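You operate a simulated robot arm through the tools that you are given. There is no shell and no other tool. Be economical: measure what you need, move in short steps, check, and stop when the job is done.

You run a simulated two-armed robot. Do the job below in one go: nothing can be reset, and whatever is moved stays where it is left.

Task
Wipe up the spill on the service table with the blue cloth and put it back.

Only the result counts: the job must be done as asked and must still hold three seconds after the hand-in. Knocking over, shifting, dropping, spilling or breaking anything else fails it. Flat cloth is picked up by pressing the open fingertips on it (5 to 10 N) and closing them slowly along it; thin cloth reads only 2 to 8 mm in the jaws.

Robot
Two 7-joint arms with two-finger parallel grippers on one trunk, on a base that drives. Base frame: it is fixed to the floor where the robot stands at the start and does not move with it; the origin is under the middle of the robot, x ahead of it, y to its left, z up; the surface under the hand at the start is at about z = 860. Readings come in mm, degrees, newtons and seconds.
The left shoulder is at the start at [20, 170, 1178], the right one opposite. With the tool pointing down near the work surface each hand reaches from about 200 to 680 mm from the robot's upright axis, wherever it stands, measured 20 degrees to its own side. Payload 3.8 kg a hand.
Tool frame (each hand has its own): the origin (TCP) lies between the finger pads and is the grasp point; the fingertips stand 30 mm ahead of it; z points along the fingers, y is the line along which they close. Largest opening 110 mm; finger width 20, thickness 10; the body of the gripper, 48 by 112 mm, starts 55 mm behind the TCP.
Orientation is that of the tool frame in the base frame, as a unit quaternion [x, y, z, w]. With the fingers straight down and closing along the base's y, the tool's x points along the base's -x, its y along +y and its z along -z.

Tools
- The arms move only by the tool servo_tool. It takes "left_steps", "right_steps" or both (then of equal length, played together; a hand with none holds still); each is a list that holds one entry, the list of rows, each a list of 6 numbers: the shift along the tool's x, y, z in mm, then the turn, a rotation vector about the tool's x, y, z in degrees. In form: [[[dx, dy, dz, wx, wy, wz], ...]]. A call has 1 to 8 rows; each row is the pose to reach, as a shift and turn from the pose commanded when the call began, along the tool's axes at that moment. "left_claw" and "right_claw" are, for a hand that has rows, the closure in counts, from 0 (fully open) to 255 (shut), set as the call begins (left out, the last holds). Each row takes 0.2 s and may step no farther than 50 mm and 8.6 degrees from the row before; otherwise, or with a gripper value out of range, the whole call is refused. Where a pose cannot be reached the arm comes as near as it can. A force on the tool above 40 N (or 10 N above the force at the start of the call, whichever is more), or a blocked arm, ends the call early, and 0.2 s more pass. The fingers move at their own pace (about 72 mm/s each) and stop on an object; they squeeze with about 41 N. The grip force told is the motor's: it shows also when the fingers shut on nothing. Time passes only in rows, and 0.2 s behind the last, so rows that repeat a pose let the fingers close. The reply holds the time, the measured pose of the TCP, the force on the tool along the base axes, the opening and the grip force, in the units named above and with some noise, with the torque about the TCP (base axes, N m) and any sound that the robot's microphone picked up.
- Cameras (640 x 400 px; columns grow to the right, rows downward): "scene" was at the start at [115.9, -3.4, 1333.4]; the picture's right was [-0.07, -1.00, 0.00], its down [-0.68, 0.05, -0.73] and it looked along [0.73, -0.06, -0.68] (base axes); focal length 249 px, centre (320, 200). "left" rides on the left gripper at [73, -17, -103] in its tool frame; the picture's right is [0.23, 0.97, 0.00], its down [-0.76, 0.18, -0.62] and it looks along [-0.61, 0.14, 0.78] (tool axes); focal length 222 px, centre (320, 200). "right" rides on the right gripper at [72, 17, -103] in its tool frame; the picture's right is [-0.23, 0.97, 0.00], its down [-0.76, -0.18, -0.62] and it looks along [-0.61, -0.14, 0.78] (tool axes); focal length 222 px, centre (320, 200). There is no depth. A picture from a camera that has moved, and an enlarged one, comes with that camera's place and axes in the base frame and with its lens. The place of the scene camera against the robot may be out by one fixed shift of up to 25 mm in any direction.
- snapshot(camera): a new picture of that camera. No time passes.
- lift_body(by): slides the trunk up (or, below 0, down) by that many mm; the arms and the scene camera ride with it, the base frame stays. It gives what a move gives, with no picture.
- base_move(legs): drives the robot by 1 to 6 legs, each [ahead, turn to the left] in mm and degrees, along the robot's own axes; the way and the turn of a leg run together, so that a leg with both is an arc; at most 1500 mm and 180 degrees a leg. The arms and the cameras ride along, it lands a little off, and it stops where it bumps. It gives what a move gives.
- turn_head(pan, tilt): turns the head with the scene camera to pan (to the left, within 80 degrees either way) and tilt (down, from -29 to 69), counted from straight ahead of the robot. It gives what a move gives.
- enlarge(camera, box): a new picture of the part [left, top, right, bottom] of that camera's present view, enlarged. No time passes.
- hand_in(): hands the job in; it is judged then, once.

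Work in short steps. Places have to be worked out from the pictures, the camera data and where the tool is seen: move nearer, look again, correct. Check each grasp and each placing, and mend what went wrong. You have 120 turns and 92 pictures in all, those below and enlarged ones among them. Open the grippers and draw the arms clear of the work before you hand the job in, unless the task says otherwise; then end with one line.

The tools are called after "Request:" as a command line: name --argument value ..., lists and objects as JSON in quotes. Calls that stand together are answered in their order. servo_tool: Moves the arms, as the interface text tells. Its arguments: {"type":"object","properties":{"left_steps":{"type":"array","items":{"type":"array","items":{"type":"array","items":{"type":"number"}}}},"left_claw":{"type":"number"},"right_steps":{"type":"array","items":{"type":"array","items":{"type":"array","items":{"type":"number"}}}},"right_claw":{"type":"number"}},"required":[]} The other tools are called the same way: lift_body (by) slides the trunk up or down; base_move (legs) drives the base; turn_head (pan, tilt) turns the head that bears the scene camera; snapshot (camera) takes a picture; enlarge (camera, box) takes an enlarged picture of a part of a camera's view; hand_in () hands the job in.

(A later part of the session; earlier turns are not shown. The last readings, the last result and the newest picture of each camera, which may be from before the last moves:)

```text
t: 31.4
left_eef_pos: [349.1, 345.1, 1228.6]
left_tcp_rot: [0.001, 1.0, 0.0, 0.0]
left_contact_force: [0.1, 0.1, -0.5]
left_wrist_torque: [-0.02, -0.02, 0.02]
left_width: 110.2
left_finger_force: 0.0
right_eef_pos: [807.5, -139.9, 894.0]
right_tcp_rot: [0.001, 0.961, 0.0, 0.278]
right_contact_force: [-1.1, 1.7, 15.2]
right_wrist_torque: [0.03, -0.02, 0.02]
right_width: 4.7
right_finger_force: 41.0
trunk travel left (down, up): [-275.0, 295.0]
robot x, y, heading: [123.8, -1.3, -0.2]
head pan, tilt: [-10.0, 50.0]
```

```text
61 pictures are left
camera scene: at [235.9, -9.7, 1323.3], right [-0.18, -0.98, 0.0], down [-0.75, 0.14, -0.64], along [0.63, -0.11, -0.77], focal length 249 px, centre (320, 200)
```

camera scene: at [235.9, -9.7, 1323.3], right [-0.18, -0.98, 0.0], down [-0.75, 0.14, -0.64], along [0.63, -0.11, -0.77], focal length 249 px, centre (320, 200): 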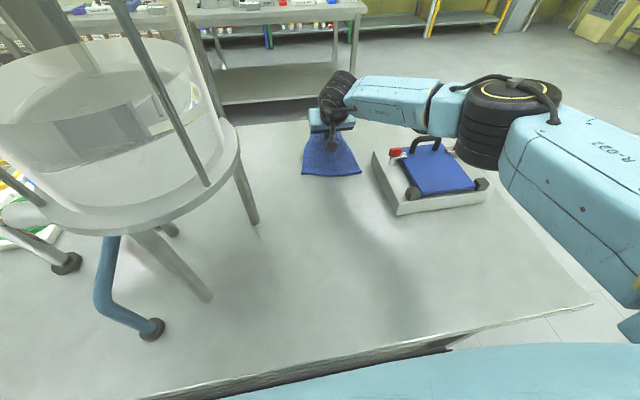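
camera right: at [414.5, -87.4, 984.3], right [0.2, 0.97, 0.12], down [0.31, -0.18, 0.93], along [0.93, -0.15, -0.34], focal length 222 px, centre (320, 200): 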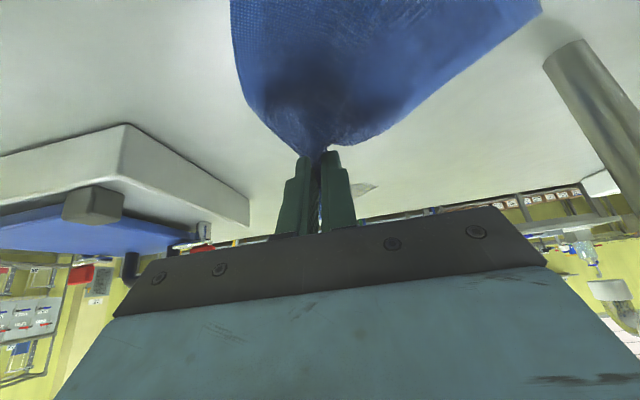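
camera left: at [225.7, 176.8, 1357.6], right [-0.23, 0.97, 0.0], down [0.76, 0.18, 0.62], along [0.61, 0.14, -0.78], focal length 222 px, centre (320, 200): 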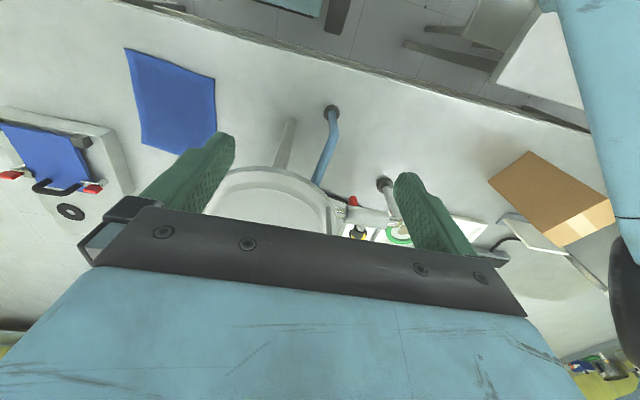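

I lift off and draw back to inspect the spill.

Request:
servo_tool --right_steps '[[[-23.9, 0, -38.2, 0, 0, 0], [11, 0, -60, 0, 0, 0], [47, 0, -82.5, 0, 0, 0], [82, 0, -104.5, 0, 0, 0], [117, 0, -126.5, 0, 0, 0], [152, 0, -148.5, 0, 0, 0], [188, 0, -170.7, 0, 0, 0]]]'

Request:
enlarge --camera "scene" --box '[240, 110, 400, 210]'

```text
t: 33.0
left_eef_pos: [350.5, 344.6, 1228.4]
left_tcp_rot: [0.001, 1.0, 0.0, -0.001]
left_contact_force: [-0.4, 0.4, 0.7]
left_wrist_torque: [-0.03, -0.01, 0.0]
left_width: 109.9
left_finger_force: 0.1
right_eef_pos: [557.5, -141.6, 933.3]
right_tcp_rot: [0.003, 0.961, 0.0, 0.277]
right_contact_force: [-0.5, -0.3, -0.5]
right_wrist_torque: [-0.03, -0.02, -0.02]
right_width: 4.7
right_finger_force: 40.7
trunk travel left (down, up): [-275.0, 295.0]
robot x, y, heading: [132.9, -0.1, -0.2]
head pan, tilt: [-10.0, 50.0]
```

```text
4.00 times, centred on (320, 160) of scene
camera zoom: at [237.1, -11.0, 1323.2], right [-0.18, -0.98, 0.0], down [-0.75, 0.14, -0.64], along [0.63, -0.11, -0.77], focal length 995 px, centre (320, 360)
```

zoom: 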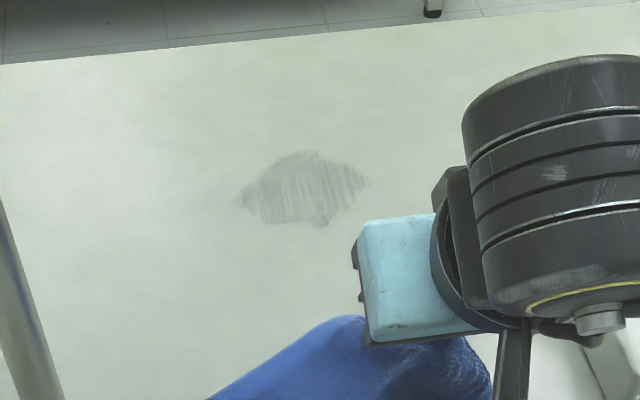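

Each pass fades it evenly; there are still streaks. I repeat the pressed zigzag, starting further left.

Request:
servo_tool --right_steps '[[[-26.4, 21.5, 24.8, 0, 0, 0], [-52.8, 43, 49.5, 0, 0, 0], [-79.2, 64.5, 74.3, 0, 0, 0], [-105.6, 86, 99, 0, 0, 0], [-99.2, 86, 109.2, 0, 0, 0], [-131.4, 86, 129.3, 0, 0, 0], [-163.7, 86, 149.5, 0, 0, 0], [-195.9, 86, 169.6, 0, 0, 0]]]'

Request:
servo_tool --right_steps '[[[0, -16, 0, 0, 0, 0], [32.2, -16, -20.1, 0, 0, 0], [64.4, -16, -40.3, 0, 0, 0], [97.5, -16, -61, 0, 0, 0], [97.5, -32, -61, 0, 0, 0], [64.4, -32, -40.3, 0, 0, 0], [32.2, -32, -20.1, 0, 0, 0], [0, -32, 0, 0, 0, 0]]]'

Request:
servo_tool --right_steps '[[[0, -16, 0, 0, 0, 0], [32.2, -16, -20.1, 0, 0, 0], [64.4, -16, -40.3, 0, 0, 0], [97.5, -16, -61, 0, 0, 0], [97.5, -32, -61, 0, 0, 0], [64.4, -32, -40.3, 0, 0, 0], [32.2, -32, -20.1, 0, 0, 0], [0, -32, 0, 0, 0, 0]]]'

Request:
servo_tool --right_steps '[[[0, -16, 0, 0, 0, 0], [32.2, -16, -20.1, 0, 0, 0], [64.4, -16, -40.3, 0, 0, 0], [97.5, -16, -61, 0, 0, 0], [97.5, -32, -61, 0, 0, 0], [64.4, -32, -40.3, 0, 0, 0], [32.2, -32, -20.1, 0, 0, 0], [0, -32, 0, 0, 0, 0]]]'

```text
t: 34.8
left_eef_pos: [349.6, 345.9, 1229.3]
left_tcp_rot: [0.001, 1.0, -0.001, -0.001]
left_contact_force: [0.0, -0.1, 0.2]
left_wrist_torque: [0.01, 0.0, 0.01]
left_width: 110.0
left_finger_force: 0.1
right_eef_pos: [815.2, -53.3, 898.2]
right_tcp_rot: [0.002, 0.96, 0.0, 0.279]
right_contact_force: [-0.3, 1.9, 13.5]
right_wrist_torque: [-0.04, -0.06, 0.0]
right_width: 4.5
right_finger_force: 41.3
trunk travel left (down, up): [-275.0, 295.0]
robot x, y, heading: [127.6, -1.2, -0.3]
head pan, tilt: [-10.0, 50.0]
```

```text
t: 36.6
left_eef_pos: [351.4, 345.6, 1228.3]
left_tcp_rot: [0.0, 1.0, 0.0, -0.001]
left_contact_force: [-0.2, 0.4, -0.4]
left_wrist_torque: [0.0, 0.02, 0.0]
left_width: 110.1
left_finger_force: 0.1
right_eef_pos: [812.0, -89.8, 898.0]
right_tcp_rot: [0.001, 0.961, 0.0, 0.276]
right_contact_force: [-0.9, 0.3, 4.2]
right_wrist_torque: [-0.02, 0.01, 0.0]
right_width: 4.5
right_finger_force: 40.8
trunk travel left (down, up): [-275.0, 295.0]
robot x, y, heading: [131.0, 1.2, -0.1]
head pan, tilt: [-10.0, 50.0]
```

```text
t: 38.4
left_eef_pos: [352.7, 345.1, 1228.0]
left_tcp_rot: [0.0, 1.0, 0.0, -0.001]
left_contact_force: [0.5, -0.4, 0.6]
left_wrist_torque: [0.06, -0.01, 0.01]
left_width: 110.1
left_finger_force: 0.0
right_eef_pos: [814.0, -118.0, 899.7]
right_tcp_rot: [0.002, 0.961, 0.0, 0.276]
right_contact_force: [-0.2, 1.0, 1.4]
right_wrist_torque: [-0.01, 0.02, -0.02]
right_width: 4.5
right_finger_force: 40.8
trunk travel left (down, up): [-275.0, 295.0]
robot x, y, heading: [128.5, -0.9, -0.3]
head pan, tilt: [-10.0, 50.0]
```

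```text
t: 40.2
left_eef_pos: [349.6, 345.2, 1228.8]
left_tcp_rot: [0.001, 1.0, 0.0, 0.0]
left_contact_force: [-0.2, 0.2, -0.9]
left_wrist_torque: [0.0, 0.0, 0.01]
left_width: 109.6
left_finger_force: 0.1
right_eef_pos: [815.6, -152.0, 897.7]
right_tcp_rot: [0.002, 0.961, 0.0, 0.278]
right_contact_force: [-1.1, 0.9, 10.0]
right_wrist_torque: [-0.04, -0.06, -0.02]
right_width: 4.4
right_finger_force: 41.1
trunk travel left (down, up): [-275.0, 295.0]
robot x, y, heading: [125.7, -0.6, -0.2]
head pan, tilt: [-10.0, 50.0]
```

The z value is some 5 mm higher, so the cloth is folded under the tips, and the pressure varied. I lift back and inspect.

Request:
servo_tool --right_steps '[[[-23.9, 0, -38.2, 0, 0, 0], [11, 0, -60, 0, 0, 0], [47, 0, -82.5, 0, 0, 0], [82, 0, -104.5, 0, 0, 0], [117, 0, -126.5, 0, 0, 0], [152, 0, -148.5, 0, 0, 0], [188, 0, -170.7, 0, 0, 0]]]'

Request:
enlarge --camera "scene" --box '[240, 110, 400, 210]'

Request:
snapshot --camera "right"

```text
t: 41.8
left_eef_pos: [351.3, 343.8, 1228.6]
left_tcp_rot: [0.001, 1.0, 0.0, -0.001]
left_contact_force: [-0.1, -0.2, 0.1]
left_wrist_torque: [-0.03, -0.05, -0.02]
left_width: 110.2
left_finger_force: 0.1
right_eef_pos: [561.3, -153.6, 940.6]
right_tcp_rot: [0.003, 0.961, 0.0, 0.278]
right_contact_force: [-1.1, 0.9, 0.4]
right_wrist_torque: [-0.04, -0.04, 0.01]
right_width: 4.3
right_finger_force: 40.5
trunk travel left (down, up): [-275.0, 295.0]
robot x, y, heading: [126.8, -1.3, -0.3]
head pan, tilt: [-10.0, 50.0]
```

```text
4.00 times, centred on (320, 160) of scene
camera zoom: at [237.1, -10.9, 1323.2], right [-0.18, -0.98, 0.0], down [-0.75, 0.14, -0.64], along [0.63, -0.11, -0.77], focal length 995 px, centre (320, 360)
```

zoom: 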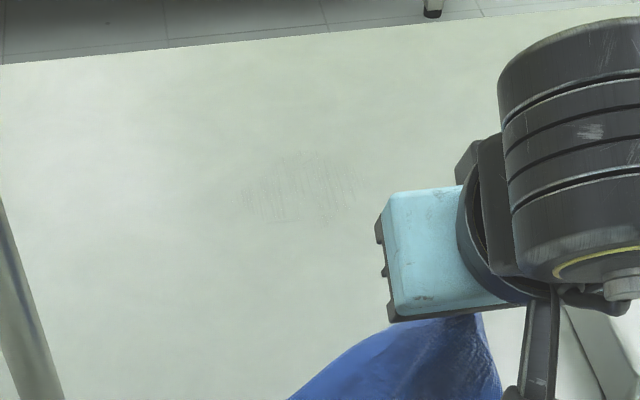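

```text
58 pictures are left
camera right: at [446.6, -135.2, 990.3], right [0.2, 0.97, 0.12], down [0.31, -0.18, 0.93], along [0.93, -0.15, -0.34], focal length 222 px, centre (320, 200)
```

right: 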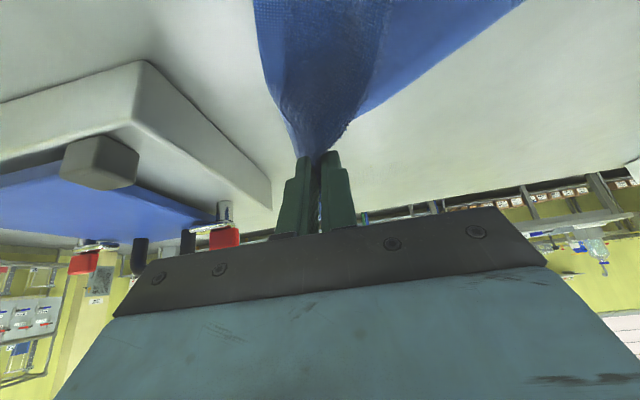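

Almost gone; only a faint trace remains. One more full zigzag with a little more pressure.

Request:
servo_tool --right_steps '[[[-25.7, 25.5, 24.9, 0, 0, 0], [-51.4, 51, 49.8, 0, 0, 0], [-77.1, 76.5, 74.7, 0, 0, 0], [-102.8, 102, 99.6, 0, 0, 0], [-94.9, 102, 112.4, 0, 0, 0], [-127.1, 102, 132.5, 0, 0, 0], [-159.3, 102, 152.7, 0, 0, 0], [-191.5, 102, 172.8, 0, 0, 0]]]'

Request:
servo_tool --right_steps '[[[0, -16, 0, 0, 0, 0], [32.2, -16, -20.1, 0, 0, 0], [64.4, -16, -40.3, 0, 0, 0], [97.5, -16, -61, 0, 0, 0], [97.5, -32, -61, 0, 0, 0], [64.4, -32, -40.3, 0, 0, 0], [32.2, -32, -20.1, 0, 0, 0], [0, -32, 0, 0, 0, 0]]]'

Request:
servo_tool --right_steps '[[[0.5, -16, 0.8, 0, 0, 0], [32.7, -16, -19.3, 0, 0, 0], [64.9, -16, -39.5, 0, 0, 0], [98, -16, -60.2, 0, 0, 0], [98, -32, -60.2, 0, 0, 0], [64.9, -32, -39.5, 0, 0, 0], [32.7, -32, -19.3, 0, 0, 0], [0.5, -32, 0.8, 0, 0, 0]]]'

Request:
servo_tool --right_steps '[[[0, -16, 0, 0, 0, 0], [32.2, -16, -20.1, 0, 0, 0], [64.4, -16, -40.3, 0, 0, 0], [97.5, -16, -61, 0, 0, 0], [97.5, -32, -61, 0, 0, 0], [64.4, -32, -40.3, 0, 0, 0], [32.2, -32, -20.1, 0, 0, 0], [0, -32, 0, 0, 0, 0]]]'

Request:
servo_tool --right_steps '[[[-23.9, 0, -38.2, 0, 0, 0], [11, 0, -60, 0, 0, 0], [47, 0, -82.5, 0, 0, 0], [82, 0, -104.5, 0, 0, 0], [117, 0, -126.5, 0, 0, 0], [152, 0, -148.5, 0, 0, 0], [188, 0, -170.7, 0, 0, 0]]]'

Request:
enlarge --camera "scene" --box '[240, 110, 400, 210]'

Request:
snapshot --camera "scene"

```text
t: 43.6
left_eef_pos: [351.5, 344.9, 1228.2]
left_tcp_rot: [0.002, 1.0, 0.0, 0.001]
left_contact_force: [-0.4, 0.3, 0.8]
left_wrist_torque: [-0.04, -0.01, 0.04]
left_width: 110.0
left_finger_force: 0.1
right_eef_pos: [817.7, -50.6, 897.1]
right_tcp_rot: [0.002, 0.961, 0.0, 0.278]
right_contact_force: [-0.8, 1.5, 8.6]
right_wrist_torque: [0.01, -0.05, 0.02]
right_width: 4.4
right_finger_force: 41.1
trunk travel left (down, up): [-275.0, 295.0]
robot x, y, heading: [129.9, -1.2, -0.0]
head pan, tilt: [-10.0, 50.0]
```

```text
t: 45.4
left_eef_pos: [351.0, 345.3, 1227.6]
left_tcp_rot: [0.001, 1.0, 0.0, -0.001]
left_contact_force: [-0.2, 0.0, -0.4]
left_wrist_torque: [0.02, -0.01, -0.02]
left_width: 109.9
left_finger_force: 0.0
right_eef_pos: [815.2, -80.0, 897.5]
right_tcp_rot: [0.001, 0.961, -0.001, 0.276]
right_contact_force: [-0.9, 1.1, 5.0]
right_wrist_torque: [0.03, -0.02, -0.01]
right_width: 4.8
right_finger_force: 41.3
trunk travel left (down, up): [-275.0, 295.0]
robot x, y, heading: [129.4, -1.7, -0.1]
head pan, tilt: [-10.0, 50.0]
```

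```text
t: 47.2
left_eef_pos: [350.0, 345.5, 1230.3]
left_tcp_rot: [0.001, 1.0, 0.0, -0.001]
left_contact_force: [-0.2, 0.3, 0.0]
left_wrist_torque: [-0.02, 0.01, -0.01]
left_width: 109.8
left_finger_force: 0.0
right_eef_pos: [816.1, -110.8, 897.6]
right_tcp_rot: [0.002, 0.961, -0.001, 0.277]
right_contact_force: [-1.0, 0.2, 8.4]
right_wrist_torque: [-0.02, -0.05, -0.01]
right_width: 4.5
right_finger_force: 41.1
trunk travel left (down, up): [-275.0, 295.0]
robot x, y, heading: [127.0, -2.3, -0.1]
head pan, tilt: [-10.0, 50.0]
```

```text
t: 49.0
left_eef_pos: [350.0, 346.0, 1229.1]
left_tcp_rot: [0.001, 1.0, 0.0, -0.001]
left_contact_force: [0.6, -0.5, -0.1]
left_wrist_torque: [0.01, -0.01, 0.02]
left_width: 110.1
left_finger_force: 0.1
right_eef_pos: [819.8, -145.9, 896.2]
right_tcp_rot: [0.002, 0.96, 0.0, 0.279]
right_contact_force: [-2.0, 0.9, 16.4]
right_wrist_torque: [-0.02, -0.07, 0.0]
right_width: 4.5
right_finger_force: 41.0
trunk travel left (down, up): [-275.0, 295.0]
robot x, y, heading: [126.2, -2.6, -0.4]
head pan, tilt: [-10.0, 50.0]
```

```text
t: 50.6
left_eef_pos: [351.4, 344.4, 1230.1]
left_tcp_rot: [0.001, 1.0, 0.0, -0.001]
left_contact_force: [-0.7, 0.0, 1.0]
left_wrist_torque: [0.02, -0.01, 0.03]
left_width: 110.0
left_finger_force: 0.1
right_eef_pos: [569.4, -146.6, 939.5]
right_tcp_rot: [0.003, 0.961, 0.0, 0.278]
right_contact_force: [-0.8, 0.7, 0.3]
right_wrist_torque: [0.03, 0.02, 0.01]
right_width: 4.4
right_finger_force: 41.0
trunk travel left (down, up): [-275.0, 295.0]
robot x, y, heading: [129.1, 1.0, -0.3]
head pan, tilt: [-10.0, 50.0]
```

```text
4.00 times, centred on (320, 160) of scene
camera zoom: at [237.1, -10.9, 1323.2], right [-0.18, -0.98, 0.0], down [-0.75, 0.14, -0.64], along [0.63, -0.11, -0.77], focal length 995 px, centre (320, 360)
```

zoom: 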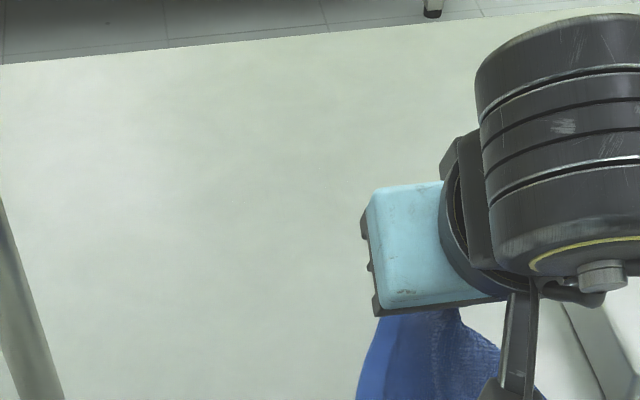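

```text
56 pictures are left
camera scene: at [237.1, -10.9, 1323.2], right [-0.18, -0.98, 0.0], down [-0.75, 0.14, -0.64], along [0.63, -0.11, -0.77], focal length 249 px, centre (320, 200)
```

scene: 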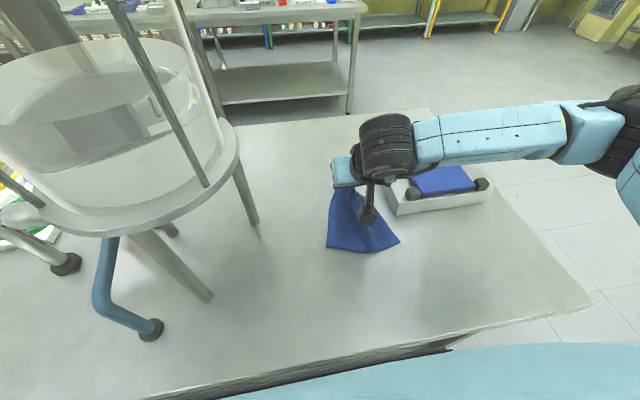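

The table is clean now. I straighten the hand while lifting the cloth, to lay it back where it was.

Request:
servo_tool --right_steps '[[[-0.5, 12, -29, 0, 8, 0], [-1, 24, -58, 0, 16, 0], [-1.5, 36, -87, 0, 24, 0], [-2, 47, -116.6, 0, 32, 0], [-2, 47, -116.6, 0, 32.3, 0]]]'

Request:
servo_tool --right_steps '[[[30, 0, -20, 0, 0, 0], [70, 0, -40, 0, 0, 0], [110, 0, -50, 0, 0, 0], [150, 0, -50, 0, 0, 0], [150, 0, -50, 0, 0, 0], [150, 0, -50, 0, 0, 0]]]'

Request:
snapshot --camera "scene"

Request:
snapshot --camera "right"

```text
t: 51.8
left_eef_pos: [351.2, 344.2, 1228.6]
left_tcp_rot: [0.001, 1.0, 0.0, -0.002]
left_contact_force: [-1.2, -0.3, 0.3]
left_wrist_torque: [0.0, 0.02, -0.01]
left_width: 109.9
left_finger_force: 0.0
right_eef_pos: [506.7, -98.9, 1039.4]
right_tcp_rot: [0.003, 1.0, 0.0, -0.002]
right_contact_force: [0.4, 0.1, 0.9]
right_wrist_torque: [0.03, -0.03, 0.01]
right_width: 4.5
right_finger_force: 41.0
trunk travel left (down, up): [-275.0, 295.0]
robot x, y, heading: [129.3, 2.2, -0.2]
head pan, tilt: [-10.0, 50.0]
```

```text
t: 53.2
left_eef_pos: [351.4, 344.0, 1229.5]
left_tcp_rot: [0.001, 1.0, 0.0, -0.001]
left_contact_force: [-1.4, 0.0, 0.4]
left_wrist_torque: [-0.02, 0.0, -0.01]
left_width: 110.4
left_finger_force: 0.0
right_eef_pos: [355.2, -98.0, 1090.0]
right_tcp_rot: [0.003, 1.0, 0.0, -0.002]
right_contact_force: [-0.6, -0.7, -1.1]
right_wrist_torque: [-0.02, -0.05, 0.0]
right_width: 4.7
right_finger_force: 41.7
trunk travel left (down, up): [-275.0, 295.0]
robot x, y, heading: [126.8, 1.0, -0.2]
head pan, tilt: [-10.0, 50.0]
```

```text
55 pictures are left
camera scene: at [237.5, -10.7, 1323.2], right [-0.18, -0.98, 0.0], down [-0.75, 0.14, -0.64], along [0.63, -0.11, -0.77], focal length 249 px, centre (320, 200)
```

scene: 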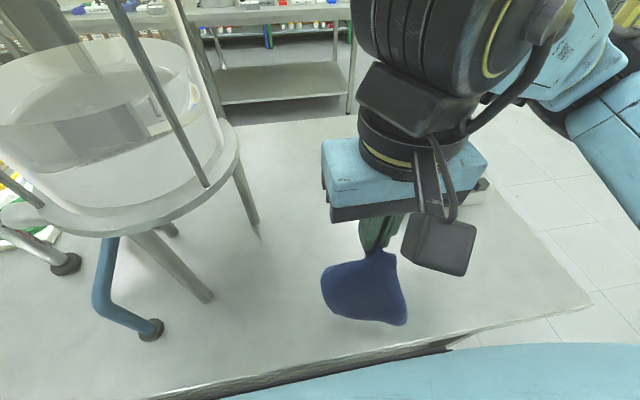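

```text
54 pictures are left
camera right: at [283.6, -80.4, 1193.5], right [0.23, 0.97, 0.0], down [0.76, -0.18, 0.62], along [0.6, -0.14, -0.78], focal length 222 px, centre (320, 200)
```

right: 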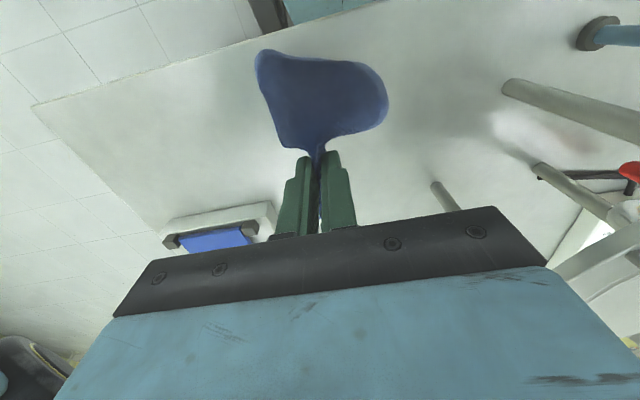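

The cloth hangs freely from the jaws. I lower it so that the near edge touches first, then lay it ahead in an arc.

Request:
servo_tool --right_steps '[[[5, 0, 15, 0, 0, 0], [5, 0, 30, 0, 0, 0], [-8, 0, 38, 0, 0, 0], [-20, 0, 45, 0, 0, 0], [-35, 0, 53, 0, 0, 0], [-50, 0, 62, 0, 0, 0], [-68, 0, 74, 0, 0, 0], [-85, 0, 87, 0, 0, 0]]]'

Request:
snapshot --camera "scene"

Request:
snapshot --camera "right"

```text
t: 55.0
left_eef_pos: [352.3, 344.4, 1229.2]
left_tcp_rot: [0.0, 1.0, -0.001, -0.001]
left_contact_force: [1.0, 0.1, 0.2]
left_wrist_torque: [-0.01, -0.02, 0.02]
left_width: 110.0
left_finger_force: 0.1
right_eef_pos: [442.3, -97.2, 1001.8]
right_tcp_rot: [0.002, 1.0, 0.002, -0.002]
right_contact_force: [0.3, 0.3, -0.2]
right_wrist_torque: [0.0, 0.0, 0.02]
right_width: 4.6
right_finger_force: 41.2
trunk travel left (down, up): [-275.0, 295.0]
robot x, y, heading: [131.5, -0.8, -0.2]
head pan, tilt: [-10.0, 50.0]
```

```text
53 pictures are left
camera scene: at [237.8, -10.9, 1323.1], right [-0.18, -0.98, 0.0], down [-0.75, 0.14, -0.64], along [0.63, -0.11, -0.77], focal length 249 px, centre (320, 200)
```

scene: 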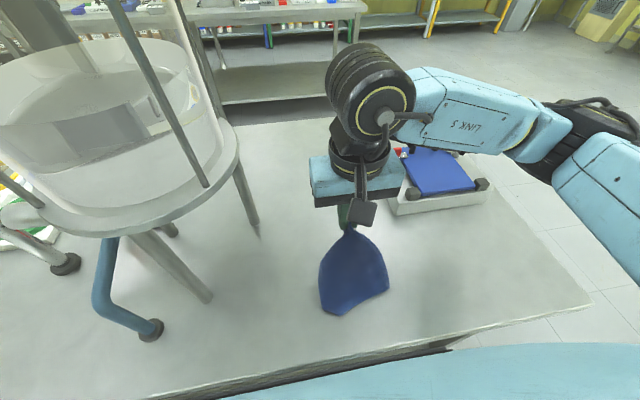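

```text
52 pictures are left
camera right: at [369.7, -80.5, 1105.7], right [0.23, 0.97, 0.0], down [0.76, -0.18, 0.62], along [0.6, -0.14, -0.78], focal length 222 px, centre (320, 200)
```

right: 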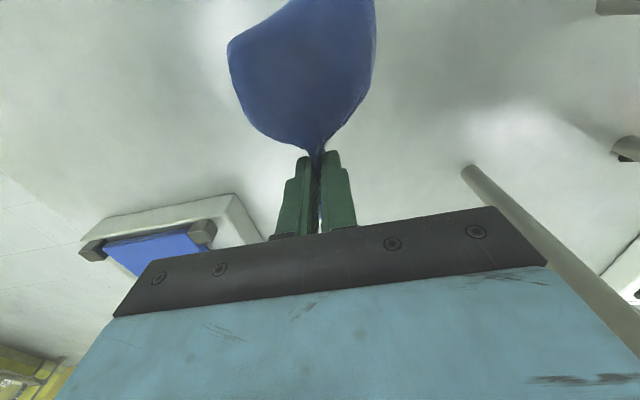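

The near edge touches down well. I continue the arc down and ahead.

Request:
servo_tool --right_steps '[[[-14, 0, 15, 0, 0, 0], [-27, 0, 32, 0, 0, 0], [-38, 0, 50, 0, 0, 0], [-47, 0, 70, 0, 0, 0], [-55, 0, 88, 0, 0, 0], [-62, 0, 102, 0, 0, 0], [-70, 0, 107, 0, 0, 0], [-74, 0, 107, 0, 0, 0]]]'

Request:
snapshot --camera "scene"

Request:
snapshot --camera "right"

```text
t: 56.8
left_eef_pos: [349.2, 345.0, 1228.1]
left_tcp_rot: [0.001, 1.0, 0.0, 0.001]
left_contact_force: [0.6, 0.2, 0.1]
left_wrist_torque: [-0.02, -0.01, 0.02]
left_width: 109.9
left_finger_force: 0.0
right_eef_pos: [515.0, -96.1, 898.1]
right_tcp_rot: [0.002, 1.0, 0.002, 0.001]
right_contact_force: [-8.6, 0.1, 31.8]
right_wrist_torque: [-0.03, 0.23, -0.01]
right_width: 4.4
right_finger_force: 40.5
trunk travel left (down, up): [-275.0, 295.0]
robot x, y, heading: [124.8, 0.4, -0.3]
head pan, tilt: [-10.0, 50.0]
```

```text
51 pictures are left
camera scene: at [234.8, -10.2, 1323.7], right [-0.18, -0.98, 0.0], down [-0.75, 0.14, -0.64], along [0.63, -0.11, -0.76], focal length 249 px, centre (320, 200)
```

scene: 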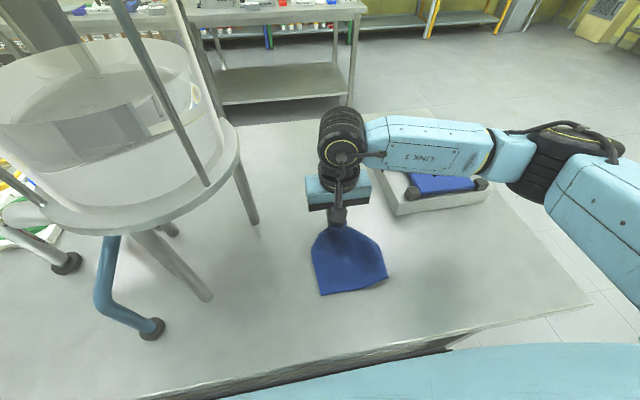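

```text
50 pictures are left
camera right: at [442.1, -79.9, 1002.2], right [0.23, 0.97, 0.0], down [0.76, -0.18, 0.62], along [0.61, -0.14, -0.78], focal length 222 px, centre (320, 200)
```

right: 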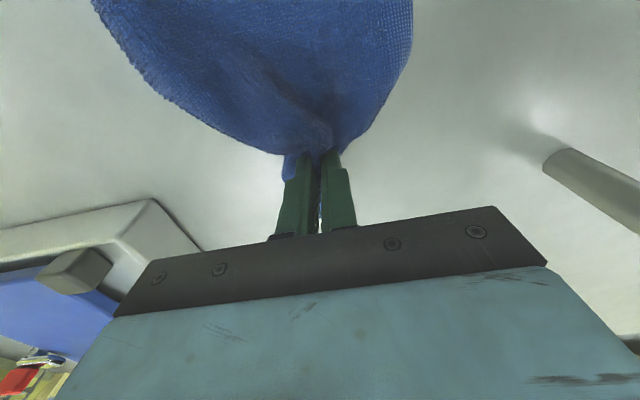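

The far flap is folded under the tips, giving 32 N. I lift a little, then set down while moving back so the flap lands ahead of the fingers.

Request:
servo_tool --right_steps '[[[0, 0, -20, 0, 0, 0], [-4, 0, -45, 0, 0, 0], [-4, 0, -50, 0, 0, 0], [6, 0, -35, 0, 0, 0], [16, 0, -20, 0, 0, 0], [25, 0, -8, 0, 0, 0], [34, 0, 0, 0, 0, 0]]]'

Request:
snapshot --camera "scene"

Request:
snapshot --camera "right"

```text
t: 58.4
left_eef_pos: [351.0, 344.2, 1230.1]
left_tcp_rot: [0.001, 1.0, 0.0, -0.001]
left_contact_force: [0.3, -0.3, 0.0]
left_wrist_torque: [0.01, 0.03, 0.01]
left_width: 109.9
left_finger_force: 0.0
right_eef_pos: [482.3, -97.4, 898.0]
right_tcp_rot: [0.004, 1.0, 0.002, 0.001]
right_contact_force: [2.6, -0.3, 12.8]
right_wrist_torque: [-0.01, -0.18, -0.01]
right_width: 4.6
right_finger_force: 41.3
trunk travel left (down, up): [-275.0, 295.0]
robot x, y, heading: [126.6, 1.9, -0.3]
head pan, tilt: [-10.0, 50.0]
```

```text
49 pictures are left
camera scene: at [237.2, -10.6, 1323.4], right [-0.18, -0.98, 0.0], down [-0.75, 0.14, -0.64], along [0.63, -0.11, -0.77], focal length 249 px, centre (320, 200)
```

scene: 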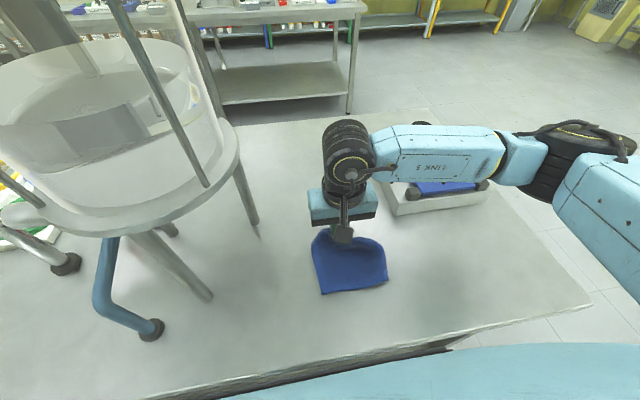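

```text
48 pictures are left
camera right: at [410.7, -80.3, 1001.3], right [0.23, 0.97, 0.0], down [0.76, -0.18, 0.62], along [0.61, -0.14, -0.78], focal length 222 px, centre (320, 200)
```

right: 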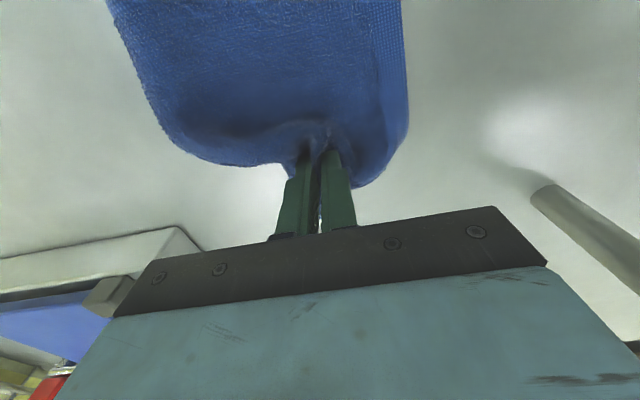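

The flap may still be partly tucked under. I ease the pressure, open slowly to spread the bunch, lift off and look.

Request:
servo_tool --right_steps '[[[0, 0, -1, 0, 0, 0], [0, 0, -1, 0, 0, 0], [0, 0, -1, 0, 0, 0]]]' --right_claw 215

Request:
servo_tool --right_steps '[[[0, 0, 1, 0, 0, 0], [0, 0, 1, 0, 0, 0]]]' --right_claw 160

Request:
servo_tool --right_steps '[[[0, 0, -15, 0, 0, 0], [0, 0, -55, 0, 0, 0], [0, -20, -100, 0, 0, 0], [0, -50, -140, 0, 0, 0], [0, -90, -165, 0, 0, 0], [0, -135, -175, 0, 0, 0]]]'

Request:
enlarge --camera "scene" --box '[260, 190, 420, 310]'

Request:
snapshot --camera "right"

```text
t: 59.2
left_eef_pos: [351.0, 343.7, 1228.5]
left_tcp_rot: [0.001, 1.0, 0.0, -0.002]
left_contact_force: [0.4, 0.1, -0.5]
left_wrist_torque: [0.03, 0.01, 0.0]
left_width: 110.1
left_finger_force: 0.1
right_eef_pos: [481.8, -97.4, 897.3]
right_tcp_rot: [0.003, 1.0, 0.001, -0.002]
right_contact_force: [0.2, -0.9, 7.9]
right_wrist_torque: [0.01, 0.04, 0.01]
right_width: 15.9
right_finger_force: 0.1
trunk travel left (down, up): [-275.0, 295.0]
robot x, y, heading: [132.1, 2.5, -0.2]
head pan, tilt: [-10.0, 50.0]
```

```text
t: 59.8
left_eef_pos: [350.5, 343.0, 1229.4]
left_tcp_rot: [0.001, 1.0, 0.0, -0.001]
left_contact_force: [0.5, 1.2, 0.0]
left_wrist_torque: [0.04, -0.01, 0.01]
left_width: 110.1
left_finger_force: 0.1
right_eef_pos: [481.8, -96.9, 897.1]
right_tcp_rot: [0.003, 1.0, 0.001, -0.001]
right_contact_force: [0.0, -1.3, 10.4]
right_wrist_torque: [0.1, 0.02, -0.01]
right_width: 40.0
right_finger_force: 0.0
trunk travel left (down, up): [-275.0, 295.0]
robot x, y, heading: [127.6, -1.4, -0.3]
head pan, tilt: [-10.0, 50.0]
```

```text
t: 61.2
left_eef_pos: [350.7, 343.5, 1229.7]
left_tcp_rot: [0.002, 1.0, 0.002, -0.001]
left_contact_force: [-0.3, 0.3, 0.9]
left_wrist_torque: [-0.02, -0.03, -0.04]
left_width: 109.9
left_finger_force: 0.0
right_eef_pos: [478.0, -231.8, 1068.9]
right_tcp_rot: [0.002, 1.0, 0.001, -0.002]
right_contact_force: [-0.3, 0.1, 0.3]
right_wrist_torque: [0.03, 0.01, 0.02]
right_width: 41.2
right_finger_force: 0.1
trunk travel left (down, up): [-275.0, 295.0]
robot x, y, heading: [129.5, -3.7, -0.1]
head pan, tilt: [-10.0, 50.0]
```

```text
3.33 times, centred on (340, 250) of scene
camera zoom: at [237.1, -11.5, 1323.2], right [-0.18, -0.98, 0.0], down [-0.75, 0.14, -0.64], along [0.63, -0.11, -0.77], focal length 829 px, centre (253, 33)
```

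zoom: 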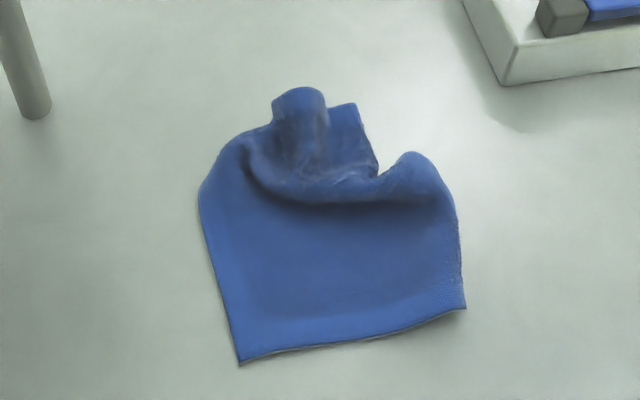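

```text
46 pictures are left
camera right: at [405.0, -214.7, 1172.6], right [0.23, 0.97, 0.0], down [0.76, -0.18, 0.62], along [0.6, -0.14, -0.78], focal length 222 px, centre (320, 200)
```

right: 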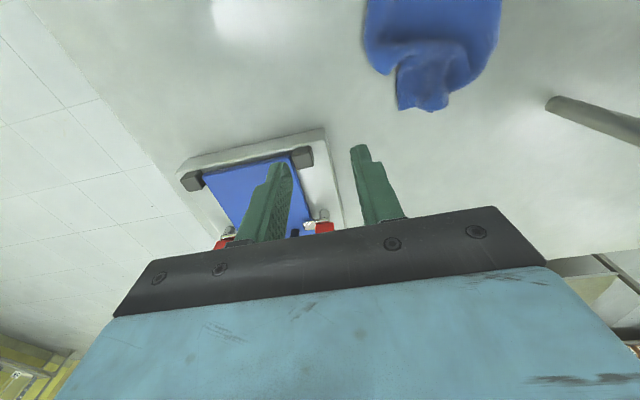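

The cloth is crumpled at the far end. I'll regrip it at the near edge, let it hang out, and lay it down again; first I need a right-camera look at the near edge.

Request:
servo_tool --right_steps '[[[30, 20, 0, 0, 0, 0], [60, 40, 0, 0, 0, 0], [95, 60, 0, 0, 0, 0], [125, 85, 0, 0, 0, 0], [125, 85, 0, 0, 0, 0]]]'

Request:
snapshot --camera "right"

```text
t: 62.4
left_eef_pos: [351.2, 344.0, 1229.2]
left_tcp_rot: [0.001, 1.0, -0.001, -0.001]
left_contact_force: [-0.4, -0.2, 1.2]
left_wrist_torque: [-0.01, 0.0, 0.0]
left_width: 109.9
left_finger_force: 0.0
right_eef_pos: [362.5, -144.5, 1072.9]
right_tcp_rot: [0.003, 1.0, 0.0, -0.002]
right_contact_force: [-0.3, -0.2, 0.4]
right_wrist_torque: [0.02, 0.0, 0.0]
right_width: 40.8
right_finger_force: 0.1
right hand out of reach, approached as far as the arm can: row 4, 5
trunk travel left (down, up): [-275.0, 295.0]
robot x, y, heading: [128.7, 0.7, 0.0]
head pan, tilt: [-10.0, 50.0]
```

```text
45 pictures are left
camera right: at [290.0, -127.1, 1176.1], right [0.23, 0.97, 0.0], down [0.76, -0.18, 0.62], along [0.6, -0.14, -0.78], focal length 222 px, centre (320, 200)
```

right: 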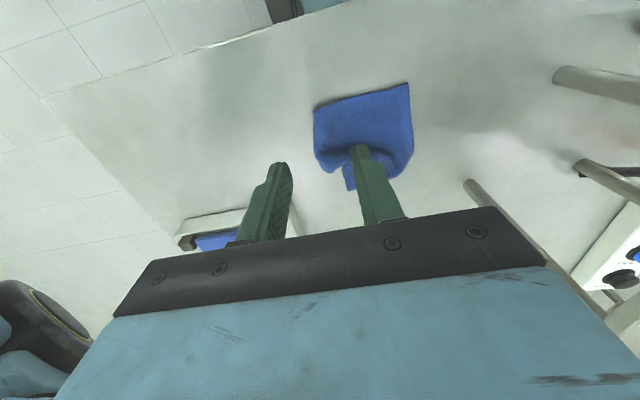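

The near edge runs from about (375, −156) to (373, −31). I back the base off 80 mm so that end is comfortably in reach.

Request:
base_move --legs '[[-80, 0]]'

```text
t: 63.4
left_eef_pos: [271.2, 342.9, 1229.4]
left_tcp_rot: [0.003, 1.0, 0.0, 0.0]
left_contact_force: [-1.8, 0.3, 0.0]
left_wrist_torque: [0.0, -0.01, 0.01]
left_width: 109.9
left_finger_force: 0.0
right_eef_pos: [281.6, -144.5, 1073.0]
right_tcp_rot: [0.005, 1.0, 0.001, -0.002]
right_contact_force: [-0.7, -0.3, -0.7]
right_wrist_torque: [0.03, -0.03, -0.03]
right_width: 40.9
right_finger_force: 0.0
trunk travel left (down, up): [-275.0, 295.0]
robot x, y, heading: [45.6, -0.5, -0.4]
head pan, tilt: [-10.0, 50.0]
```

I move down over the near edge at (386, −93) with about 45 mm opening.

Request:
servo_tool --right_steps '[[[-26, 13, 20, 0, 0, 0], [-52, 26, 50, 0, 0, 0], [-78, 39, 85, 0, 0, 0], [-104, 51, 120, 0, 0, 0], [-104, 51, 150, 0, 0, 0], [-104, 51, 170, 0, 0, 0], [-104, 51, 175, 0, 0, 0]]]' --right_claw 145

Request:
snapshot --camera "right"

Request:
snapshot --camera "scene"

```text
t: 65.0
left_eef_pos: [272.7, 344.3, 1228.4]
left_tcp_rot: [0.002, 1.0, 0.0, -0.001]
left_contact_force: [-0.8, -1.3, -0.8]
left_wrist_torque: [-0.02, 0.01, -0.04]
left_width: 109.7
left_finger_force: 0.0
right_eef_pos: [384.2, -93.5, 896.1]
right_tcp_rot: [0.004, 1.0, -0.001, -0.002]
right_contact_force: [-1.0, -0.2, 0.3]
right_wrist_torque: [-0.03, -0.01, 0.03]
right_width: 47.4
right_finger_force: 0.1
trunk travel left (down, up): [-275.0, 295.0]
robot x, y, heading: [46.9, 0.5, -0.3]
head pan, tilt: [-10.0, 50.0]
```

```text
44 pictures are left
camera right: at [312.5, -77.0, 1000.3], right [0.23, 0.97, 0.0], down [0.76, -0.18, 0.62], along [0.6, -0.15, -0.79], focal length 222 px, centre (320, 200)
```

right: 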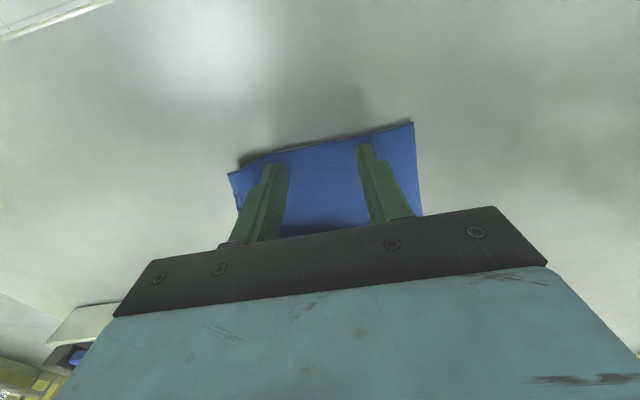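

```text
43 pictures are left
camera scene: at [157.4, -10.6, 1323.2], right [-0.18, -0.98, 0.0], down [-0.75, 0.14, -0.64], along [0.63, -0.12, -0.77], focal length 249 px, centre (320, 200)
```

scene: 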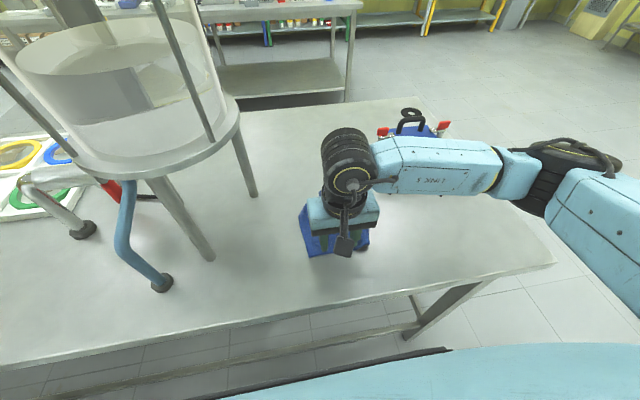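

Both fingertips are over the near edge. I press down gently.

Request:
servo_tool --right_steps '[[[0, 0, 2, 0, 0, 0], [0, 0, 3.5, 0, 0, 0], [0, 0, 3.5, 0, 0, 0]]]'

```text
t: 65.8
left_eef_pos: [271.5, 343.5, 1229.1]
left_tcp_rot: [0.002, 1.0, 0.0, 0.0]
left_contact_force: [-0.3, -1.1, -0.4]
left_wrist_torque: [-0.02, 0.01, 0.03]
left_width: 110.0
left_finger_force: 0.1
right_eef_pos: [385.0, -94.3, 893.4]
right_tcp_rot: [0.004, 1.0, 0.001, -0.001]
right_contact_force: [-1.2, -0.2, 10.0]
right_wrist_torque: [-0.04, 0.05, 0.0]
right_width: 47.3
right_finger_force: 0.1
trunk travel left (down, up): [-275.0, 295.0]
robot x, y, heading: [49.3, -0.7, -0.6]
head pan, tilt: [-10.0, 50.0]
```

Contact is 10 N. I close slowly.

Request:
servo_tool --right_steps '[[[0, 0, 0, 0, 0, 0], [0, 0, 0, 0, 0, 0]]]' --right_claw 172

Request:
servo_tool --right_steps '[[[0, 0, 0, 0, 0, 0], [0, 0, 0, 0, 0, 0]]]' --right_claw 200

Request:
servo_tool --right_steps '[[[0, 0, 0, 0, 0, 0], [0, 0, 0, 0, 0, 0]]]' --right_claw 225

Request:
servo_tool --right_steps '[[[0, 0, 0, 0, 0, 0], [0, 0, 0, 0, 0, 0], [0, 0, 0, 0, 0, 0]]]' --right_claw 255

Request:
snapshot --camera "right"

```text
t: 66.4
left_eef_pos: [271.6, 344.9, 1228.5]
left_tcp_rot: [0.002, 1.0, 0.0, -0.001]
left_contact_force: [0.2, 0.7, -0.3]
left_wrist_torque: [0.01, -0.02, 0.01]
left_width: 109.6
left_finger_force: 0.0
right_eef_pos: [385.3, -94.4, 893.5]
right_tcp_rot: [0.004, 1.0, 0.0, -0.002]
right_contact_force: [0.1, -1.0, 11.3]
right_wrist_torque: [0.03, -0.05, 0.0]
right_width: 34.7
right_finger_force: 0.1
trunk travel left (down, up): [-275.0, 295.0]
robot x, y, heading: [44.2, -5.3, -0.2]
head pan, tilt: [-10.0, 50.0]
```

```text
t: 67.0
left_eef_pos: [270.5, 344.8, 1228.7]
left_tcp_rot: [0.002, 1.0, 0.0, -0.001]
left_contact_force: [0.3, 0.7, -1.0]
left_wrist_torque: [-0.01, 0.05, -0.01]
left_width: 109.9
left_finger_force: 0.2
right_eef_pos: [384.3, -93.8, 893.4]
right_tcp_rot: [0.004, 1.0, 0.0, -0.002]
right_contact_force: [0.6, 0.5, 13.5]
right_wrist_torque: [0.05, -0.06, 0.0]
right_width: 22.8
right_finger_force: 0.2
trunk travel left (down, up): [-275.0, 295.0]
robot x, y, heading: [48.3, 2.7, -0.6]
head pan, tilt: [-10.0, 50.0]
```

```text
t: 67.6
left_eef_pos: [272.1, 344.1, 1229.1]
left_tcp_rot: [0.003, 1.0, 0.0, -0.001]
left_contact_force: [-0.2, 0.6, 0.4]
left_wrist_torque: [-0.03, -0.04, 0.0]
left_width: 109.9
left_finger_force: 0.0
right_eef_pos: [384.8, -94.6, 893.3]
right_tcp_rot: [0.004, 1.0, 0.0, -0.001]
right_contact_force: [0.5, -0.2, 13.1]
right_wrist_torque: [0.0, -0.01, 0.0]
right_width: 12.4
right_finger_force: 0.1
trunk travel left (down, up): [-275.0, 295.0]
robot x, y, heading: [48.6, 1.2, -0.3]
head pan, tilt: [-10.0, 50.0]
```

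```text
t: 68.4
left_eef_pos: [270.4, 344.8, 1228.0]
left_tcp_rot: [0.003, 1.0, 0.0, -0.001]
left_contact_force: [-0.2, 0.3, -0.2]
left_wrist_torque: [0.0, -0.02, -0.01]
left_width: 109.9
left_finger_force: 0.1
right_eef_pos: [384.8, -93.4, 894.0]
right_tcp_rot: [0.004, 1.0, 0.0, -0.002]
right_contact_force: [0.8, 0.8, 14.9]
right_wrist_torque: [0.02, -0.03, 0.01]
right_width: 4.2
right_finger_force: 41.0
trunk travel left (down, up): [-275.0, 295.0]
robot x, y, heading: [50.5, 2.5, -0.4]
head pan, tilt: [-10.0, 50.0]
```

```text
42 pictures are left
camera right: at [312.4, -76.7, 996.9], right [0.24, 0.97, 0.0], down [0.76, -0.18, 0.62], along [0.6, -0.15, -0.78], focal length 222 px, centre (320, 200)
```

right: 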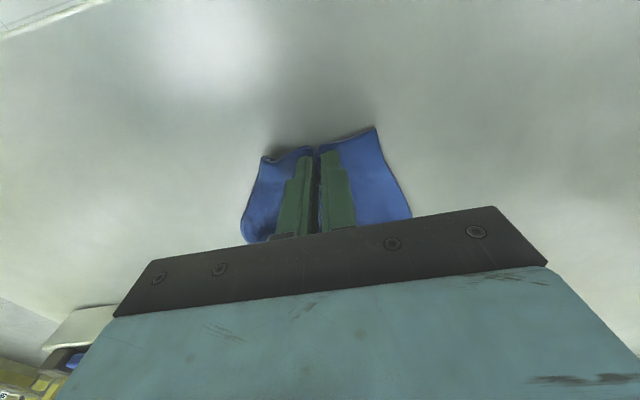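

It is gripped at the near edge (4.2 mm). I lift it to hang out and carry it ahead to x≈550.

Request:
servo_tool --right_steps '[[[0, 0, -40, 0, 0, 0], [0, 0, -85, 0, 0, 0], [0, 0, -130, 0, 0, 0], [-20, 0, -170, 0, 0, 0], [-55, 0, -200, 0, 0, 0], [-95, -3, -220, 0, 0, 0], [-135, -5, -220, 0, 0, 0], [-170, -6, -220, 0, 0, 0]]]'

Request:
servo_tool --right_steps '[[[0, 0, 0, 0, 0, 0], [0, 0, 0, 0, 0, 0], [0, 0, 0, 0, 0, 0], [0, 0, 0, 0, 0, 0]]]'

Request:
snapshot --camera "right"

Request:
snapshot --camera "scene"

```text
t: 70.2
left_eef_pos: [272.6, 344.0, 1228.2]
left_tcp_rot: [0.002, 1.0, 0.0, -0.001]
left_contact_force: [1.1, 0.2, 0.3]
left_wrist_torque: [-0.04, -0.02, -0.03]
left_width: 110.1
left_finger_force: 0.1
right_eef_pos: [556.1, -100.3, 1113.4]
right_tcp_rot: [0.003, 1.0, 0.0, -0.003]
right_contact_force: [-0.4, -1.3, -1.0]
right_wrist_torque: [0.01, 0.06, 0.03]
right_width: 4.2
right_finger_force: 41.4
trunk travel left (down, up): [-275.0, 295.0]
robot x, y, heading: [48.9, -2.1, -0.5]
head pan, tilt: [-10.0, 50.0]
```

```text
t: 71.2
left_eef_pos: [272.6, 343.5, 1228.0]
left_tcp_rot: [0.003, 1.0, -0.001, -0.001]
left_contact_force: [-0.2, 0.5, -0.4]
left_wrist_torque: [0.02, 0.0, 0.03]
left_width: 109.7
left_finger_force: 0.1
right_eef_pos: [555.9, -100.5, 1113.8]
right_tcp_rot: [0.004, 1.0, 0.0, -0.002]
right_contact_force: [0.5, -0.1, -0.6]
right_wrist_torque: [-0.01, 0.0, 0.04]
right_width: 4.3
right_finger_force: 41.1
trunk travel left (down, up): [-275.0, 295.0]
robot x, y, heading: [48.7, -0.2, -0.6]
head pan, tilt: [-10.0, 50.0]
```

```text
41 pictures are left
camera right: at [484.1, -82.6, 1218.3], right [0.24, 0.97, 0.0], down [0.76, -0.18, 0.62], along [0.6, -0.15, -0.79], focal length 222 px, centre (320, 200)
```

right: 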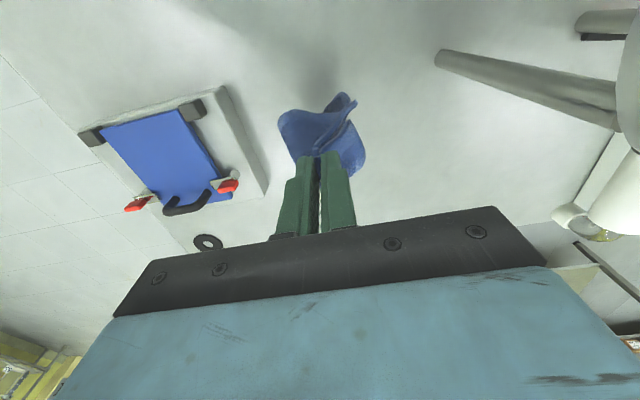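

```text
40 pictures are left
camera scene: at [157.5, -10.6, 1323.2], right [-0.18, -0.98, 0.0], down [-0.75, 0.14, -0.64], along [0.63, -0.12, -0.77], focal length 249 px, centre (320, 200)
```

scene: 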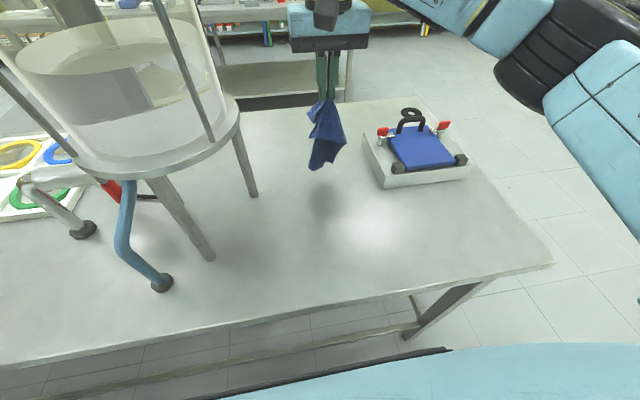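

It hangs in a fold. I lay it down far end first while drawing back, so that it trails out, and then check the shape.

Request:
servo_tool --right_steps '[[[-10, 0, 33, 0, 0, 0], [0, 0, 53, 0, 0, 0], [20, 0, 68, 0, 0, 0], [50, 0, 88, 0, 0, 0], [80, 0, 113, 0, 0, 0], [110, 0, 145, 0, 0, 0], [135, 0, 180, 0, 0, 0], [155, 0, 210, 0, 0, 0]]]'

Request:
servo_tool --right_steps '[[[10, 0, 5, 0, 0, 0], [20, 0, 6, 0, 0, 0], [30, 0, 6, 0, 0, 0], [40, 0, 6, 0, 0, 0]]]'

Request:
snapshot --camera "right"

Request:
snapshot --camera "scene"

```text
t: 73.0
left_eef_pos: [272.7, 344.2, 1228.7]
left_tcp_rot: [0.002, 1.0, 0.0, -0.002]
left_contact_force: [-0.3, 0.3, 0.1]
left_wrist_torque: [-0.01, 0.0, -0.01]
left_width: 109.8
left_finger_force: 0.0
right_eef_pos: [401.5, -99.0, 903.4]
right_tcp_rot: [0.004, 1.0, 0.0, -0.001]
right_contact_force: [-0.4, -0.1, 0.4]
right_wrist_torque: [0.04, 0.01, 0.04]
right_width: 4.1
right_finger_force: 40.7
trunk travel left (down, up): [-275.0, 295.0]
robot x, y, heading: [48.0, -1.5, -0.3]
head pan, tilt: [-10.0, 50.0]
```

```text
t: 74.0
left_eef_pos: [272.2, 344.5, 1229.2]
left_tcp_rot: [0.003, 1.0, 0.0, -0.001]
left_contact_force: [0.0, -0.7, 0.8]
left_wrist_torque: [-0.01, -0.02, 0.02]
left_width: 109.9
left_finger_force: 0.1
right_eef_pos: [361.3, -99.2, 896.8]
right_tcp_rot: [0.005, 1.0, 0.0, -0.004]
right_contact_force: [0.2, -0.4, 3.3]
right_wrist_torque: [0.0, -0.09, 0.02]
right_width: 4.1
right_finger_force: 41.0
trunk travel left (down, up): [-275.0, 295.0]
robot x, y, heading: [49.8, 2.6, -0.0]
head pan, tilt: [-10.0, 50.0]
```

```text
39 pictures are left
camera right: at [289.2, -81.5, 1001.0], right [0.24, 0.97, 0.0], down [0.76, -0.18, 0.62], along [0.6, -0.15, -0.78], focal length 222 px, centre (320, 200)
```

right: 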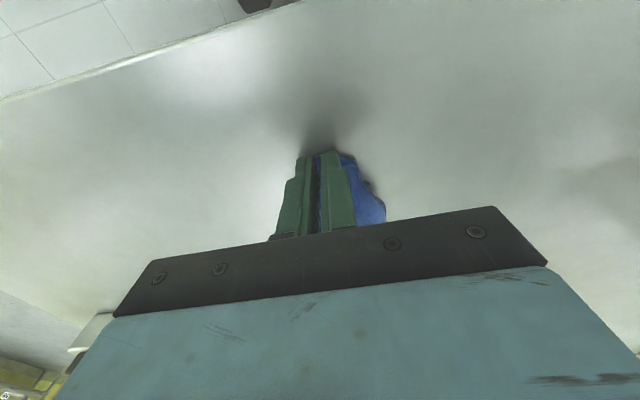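

```text
38 pictures are left
camera scene: at [157.4, -10.5, 1323.2], right [-0.18, -0.98, 0.0], down [-0.75, 0.14, -0.64], along [0.63, -0.12, -0.77], focal length 249 px, centre (320, 200)
```

scene: 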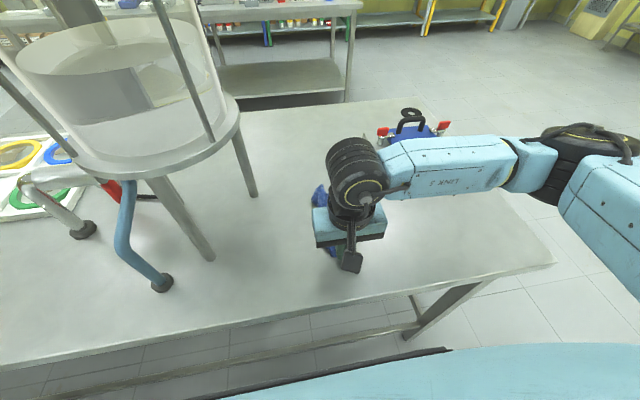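

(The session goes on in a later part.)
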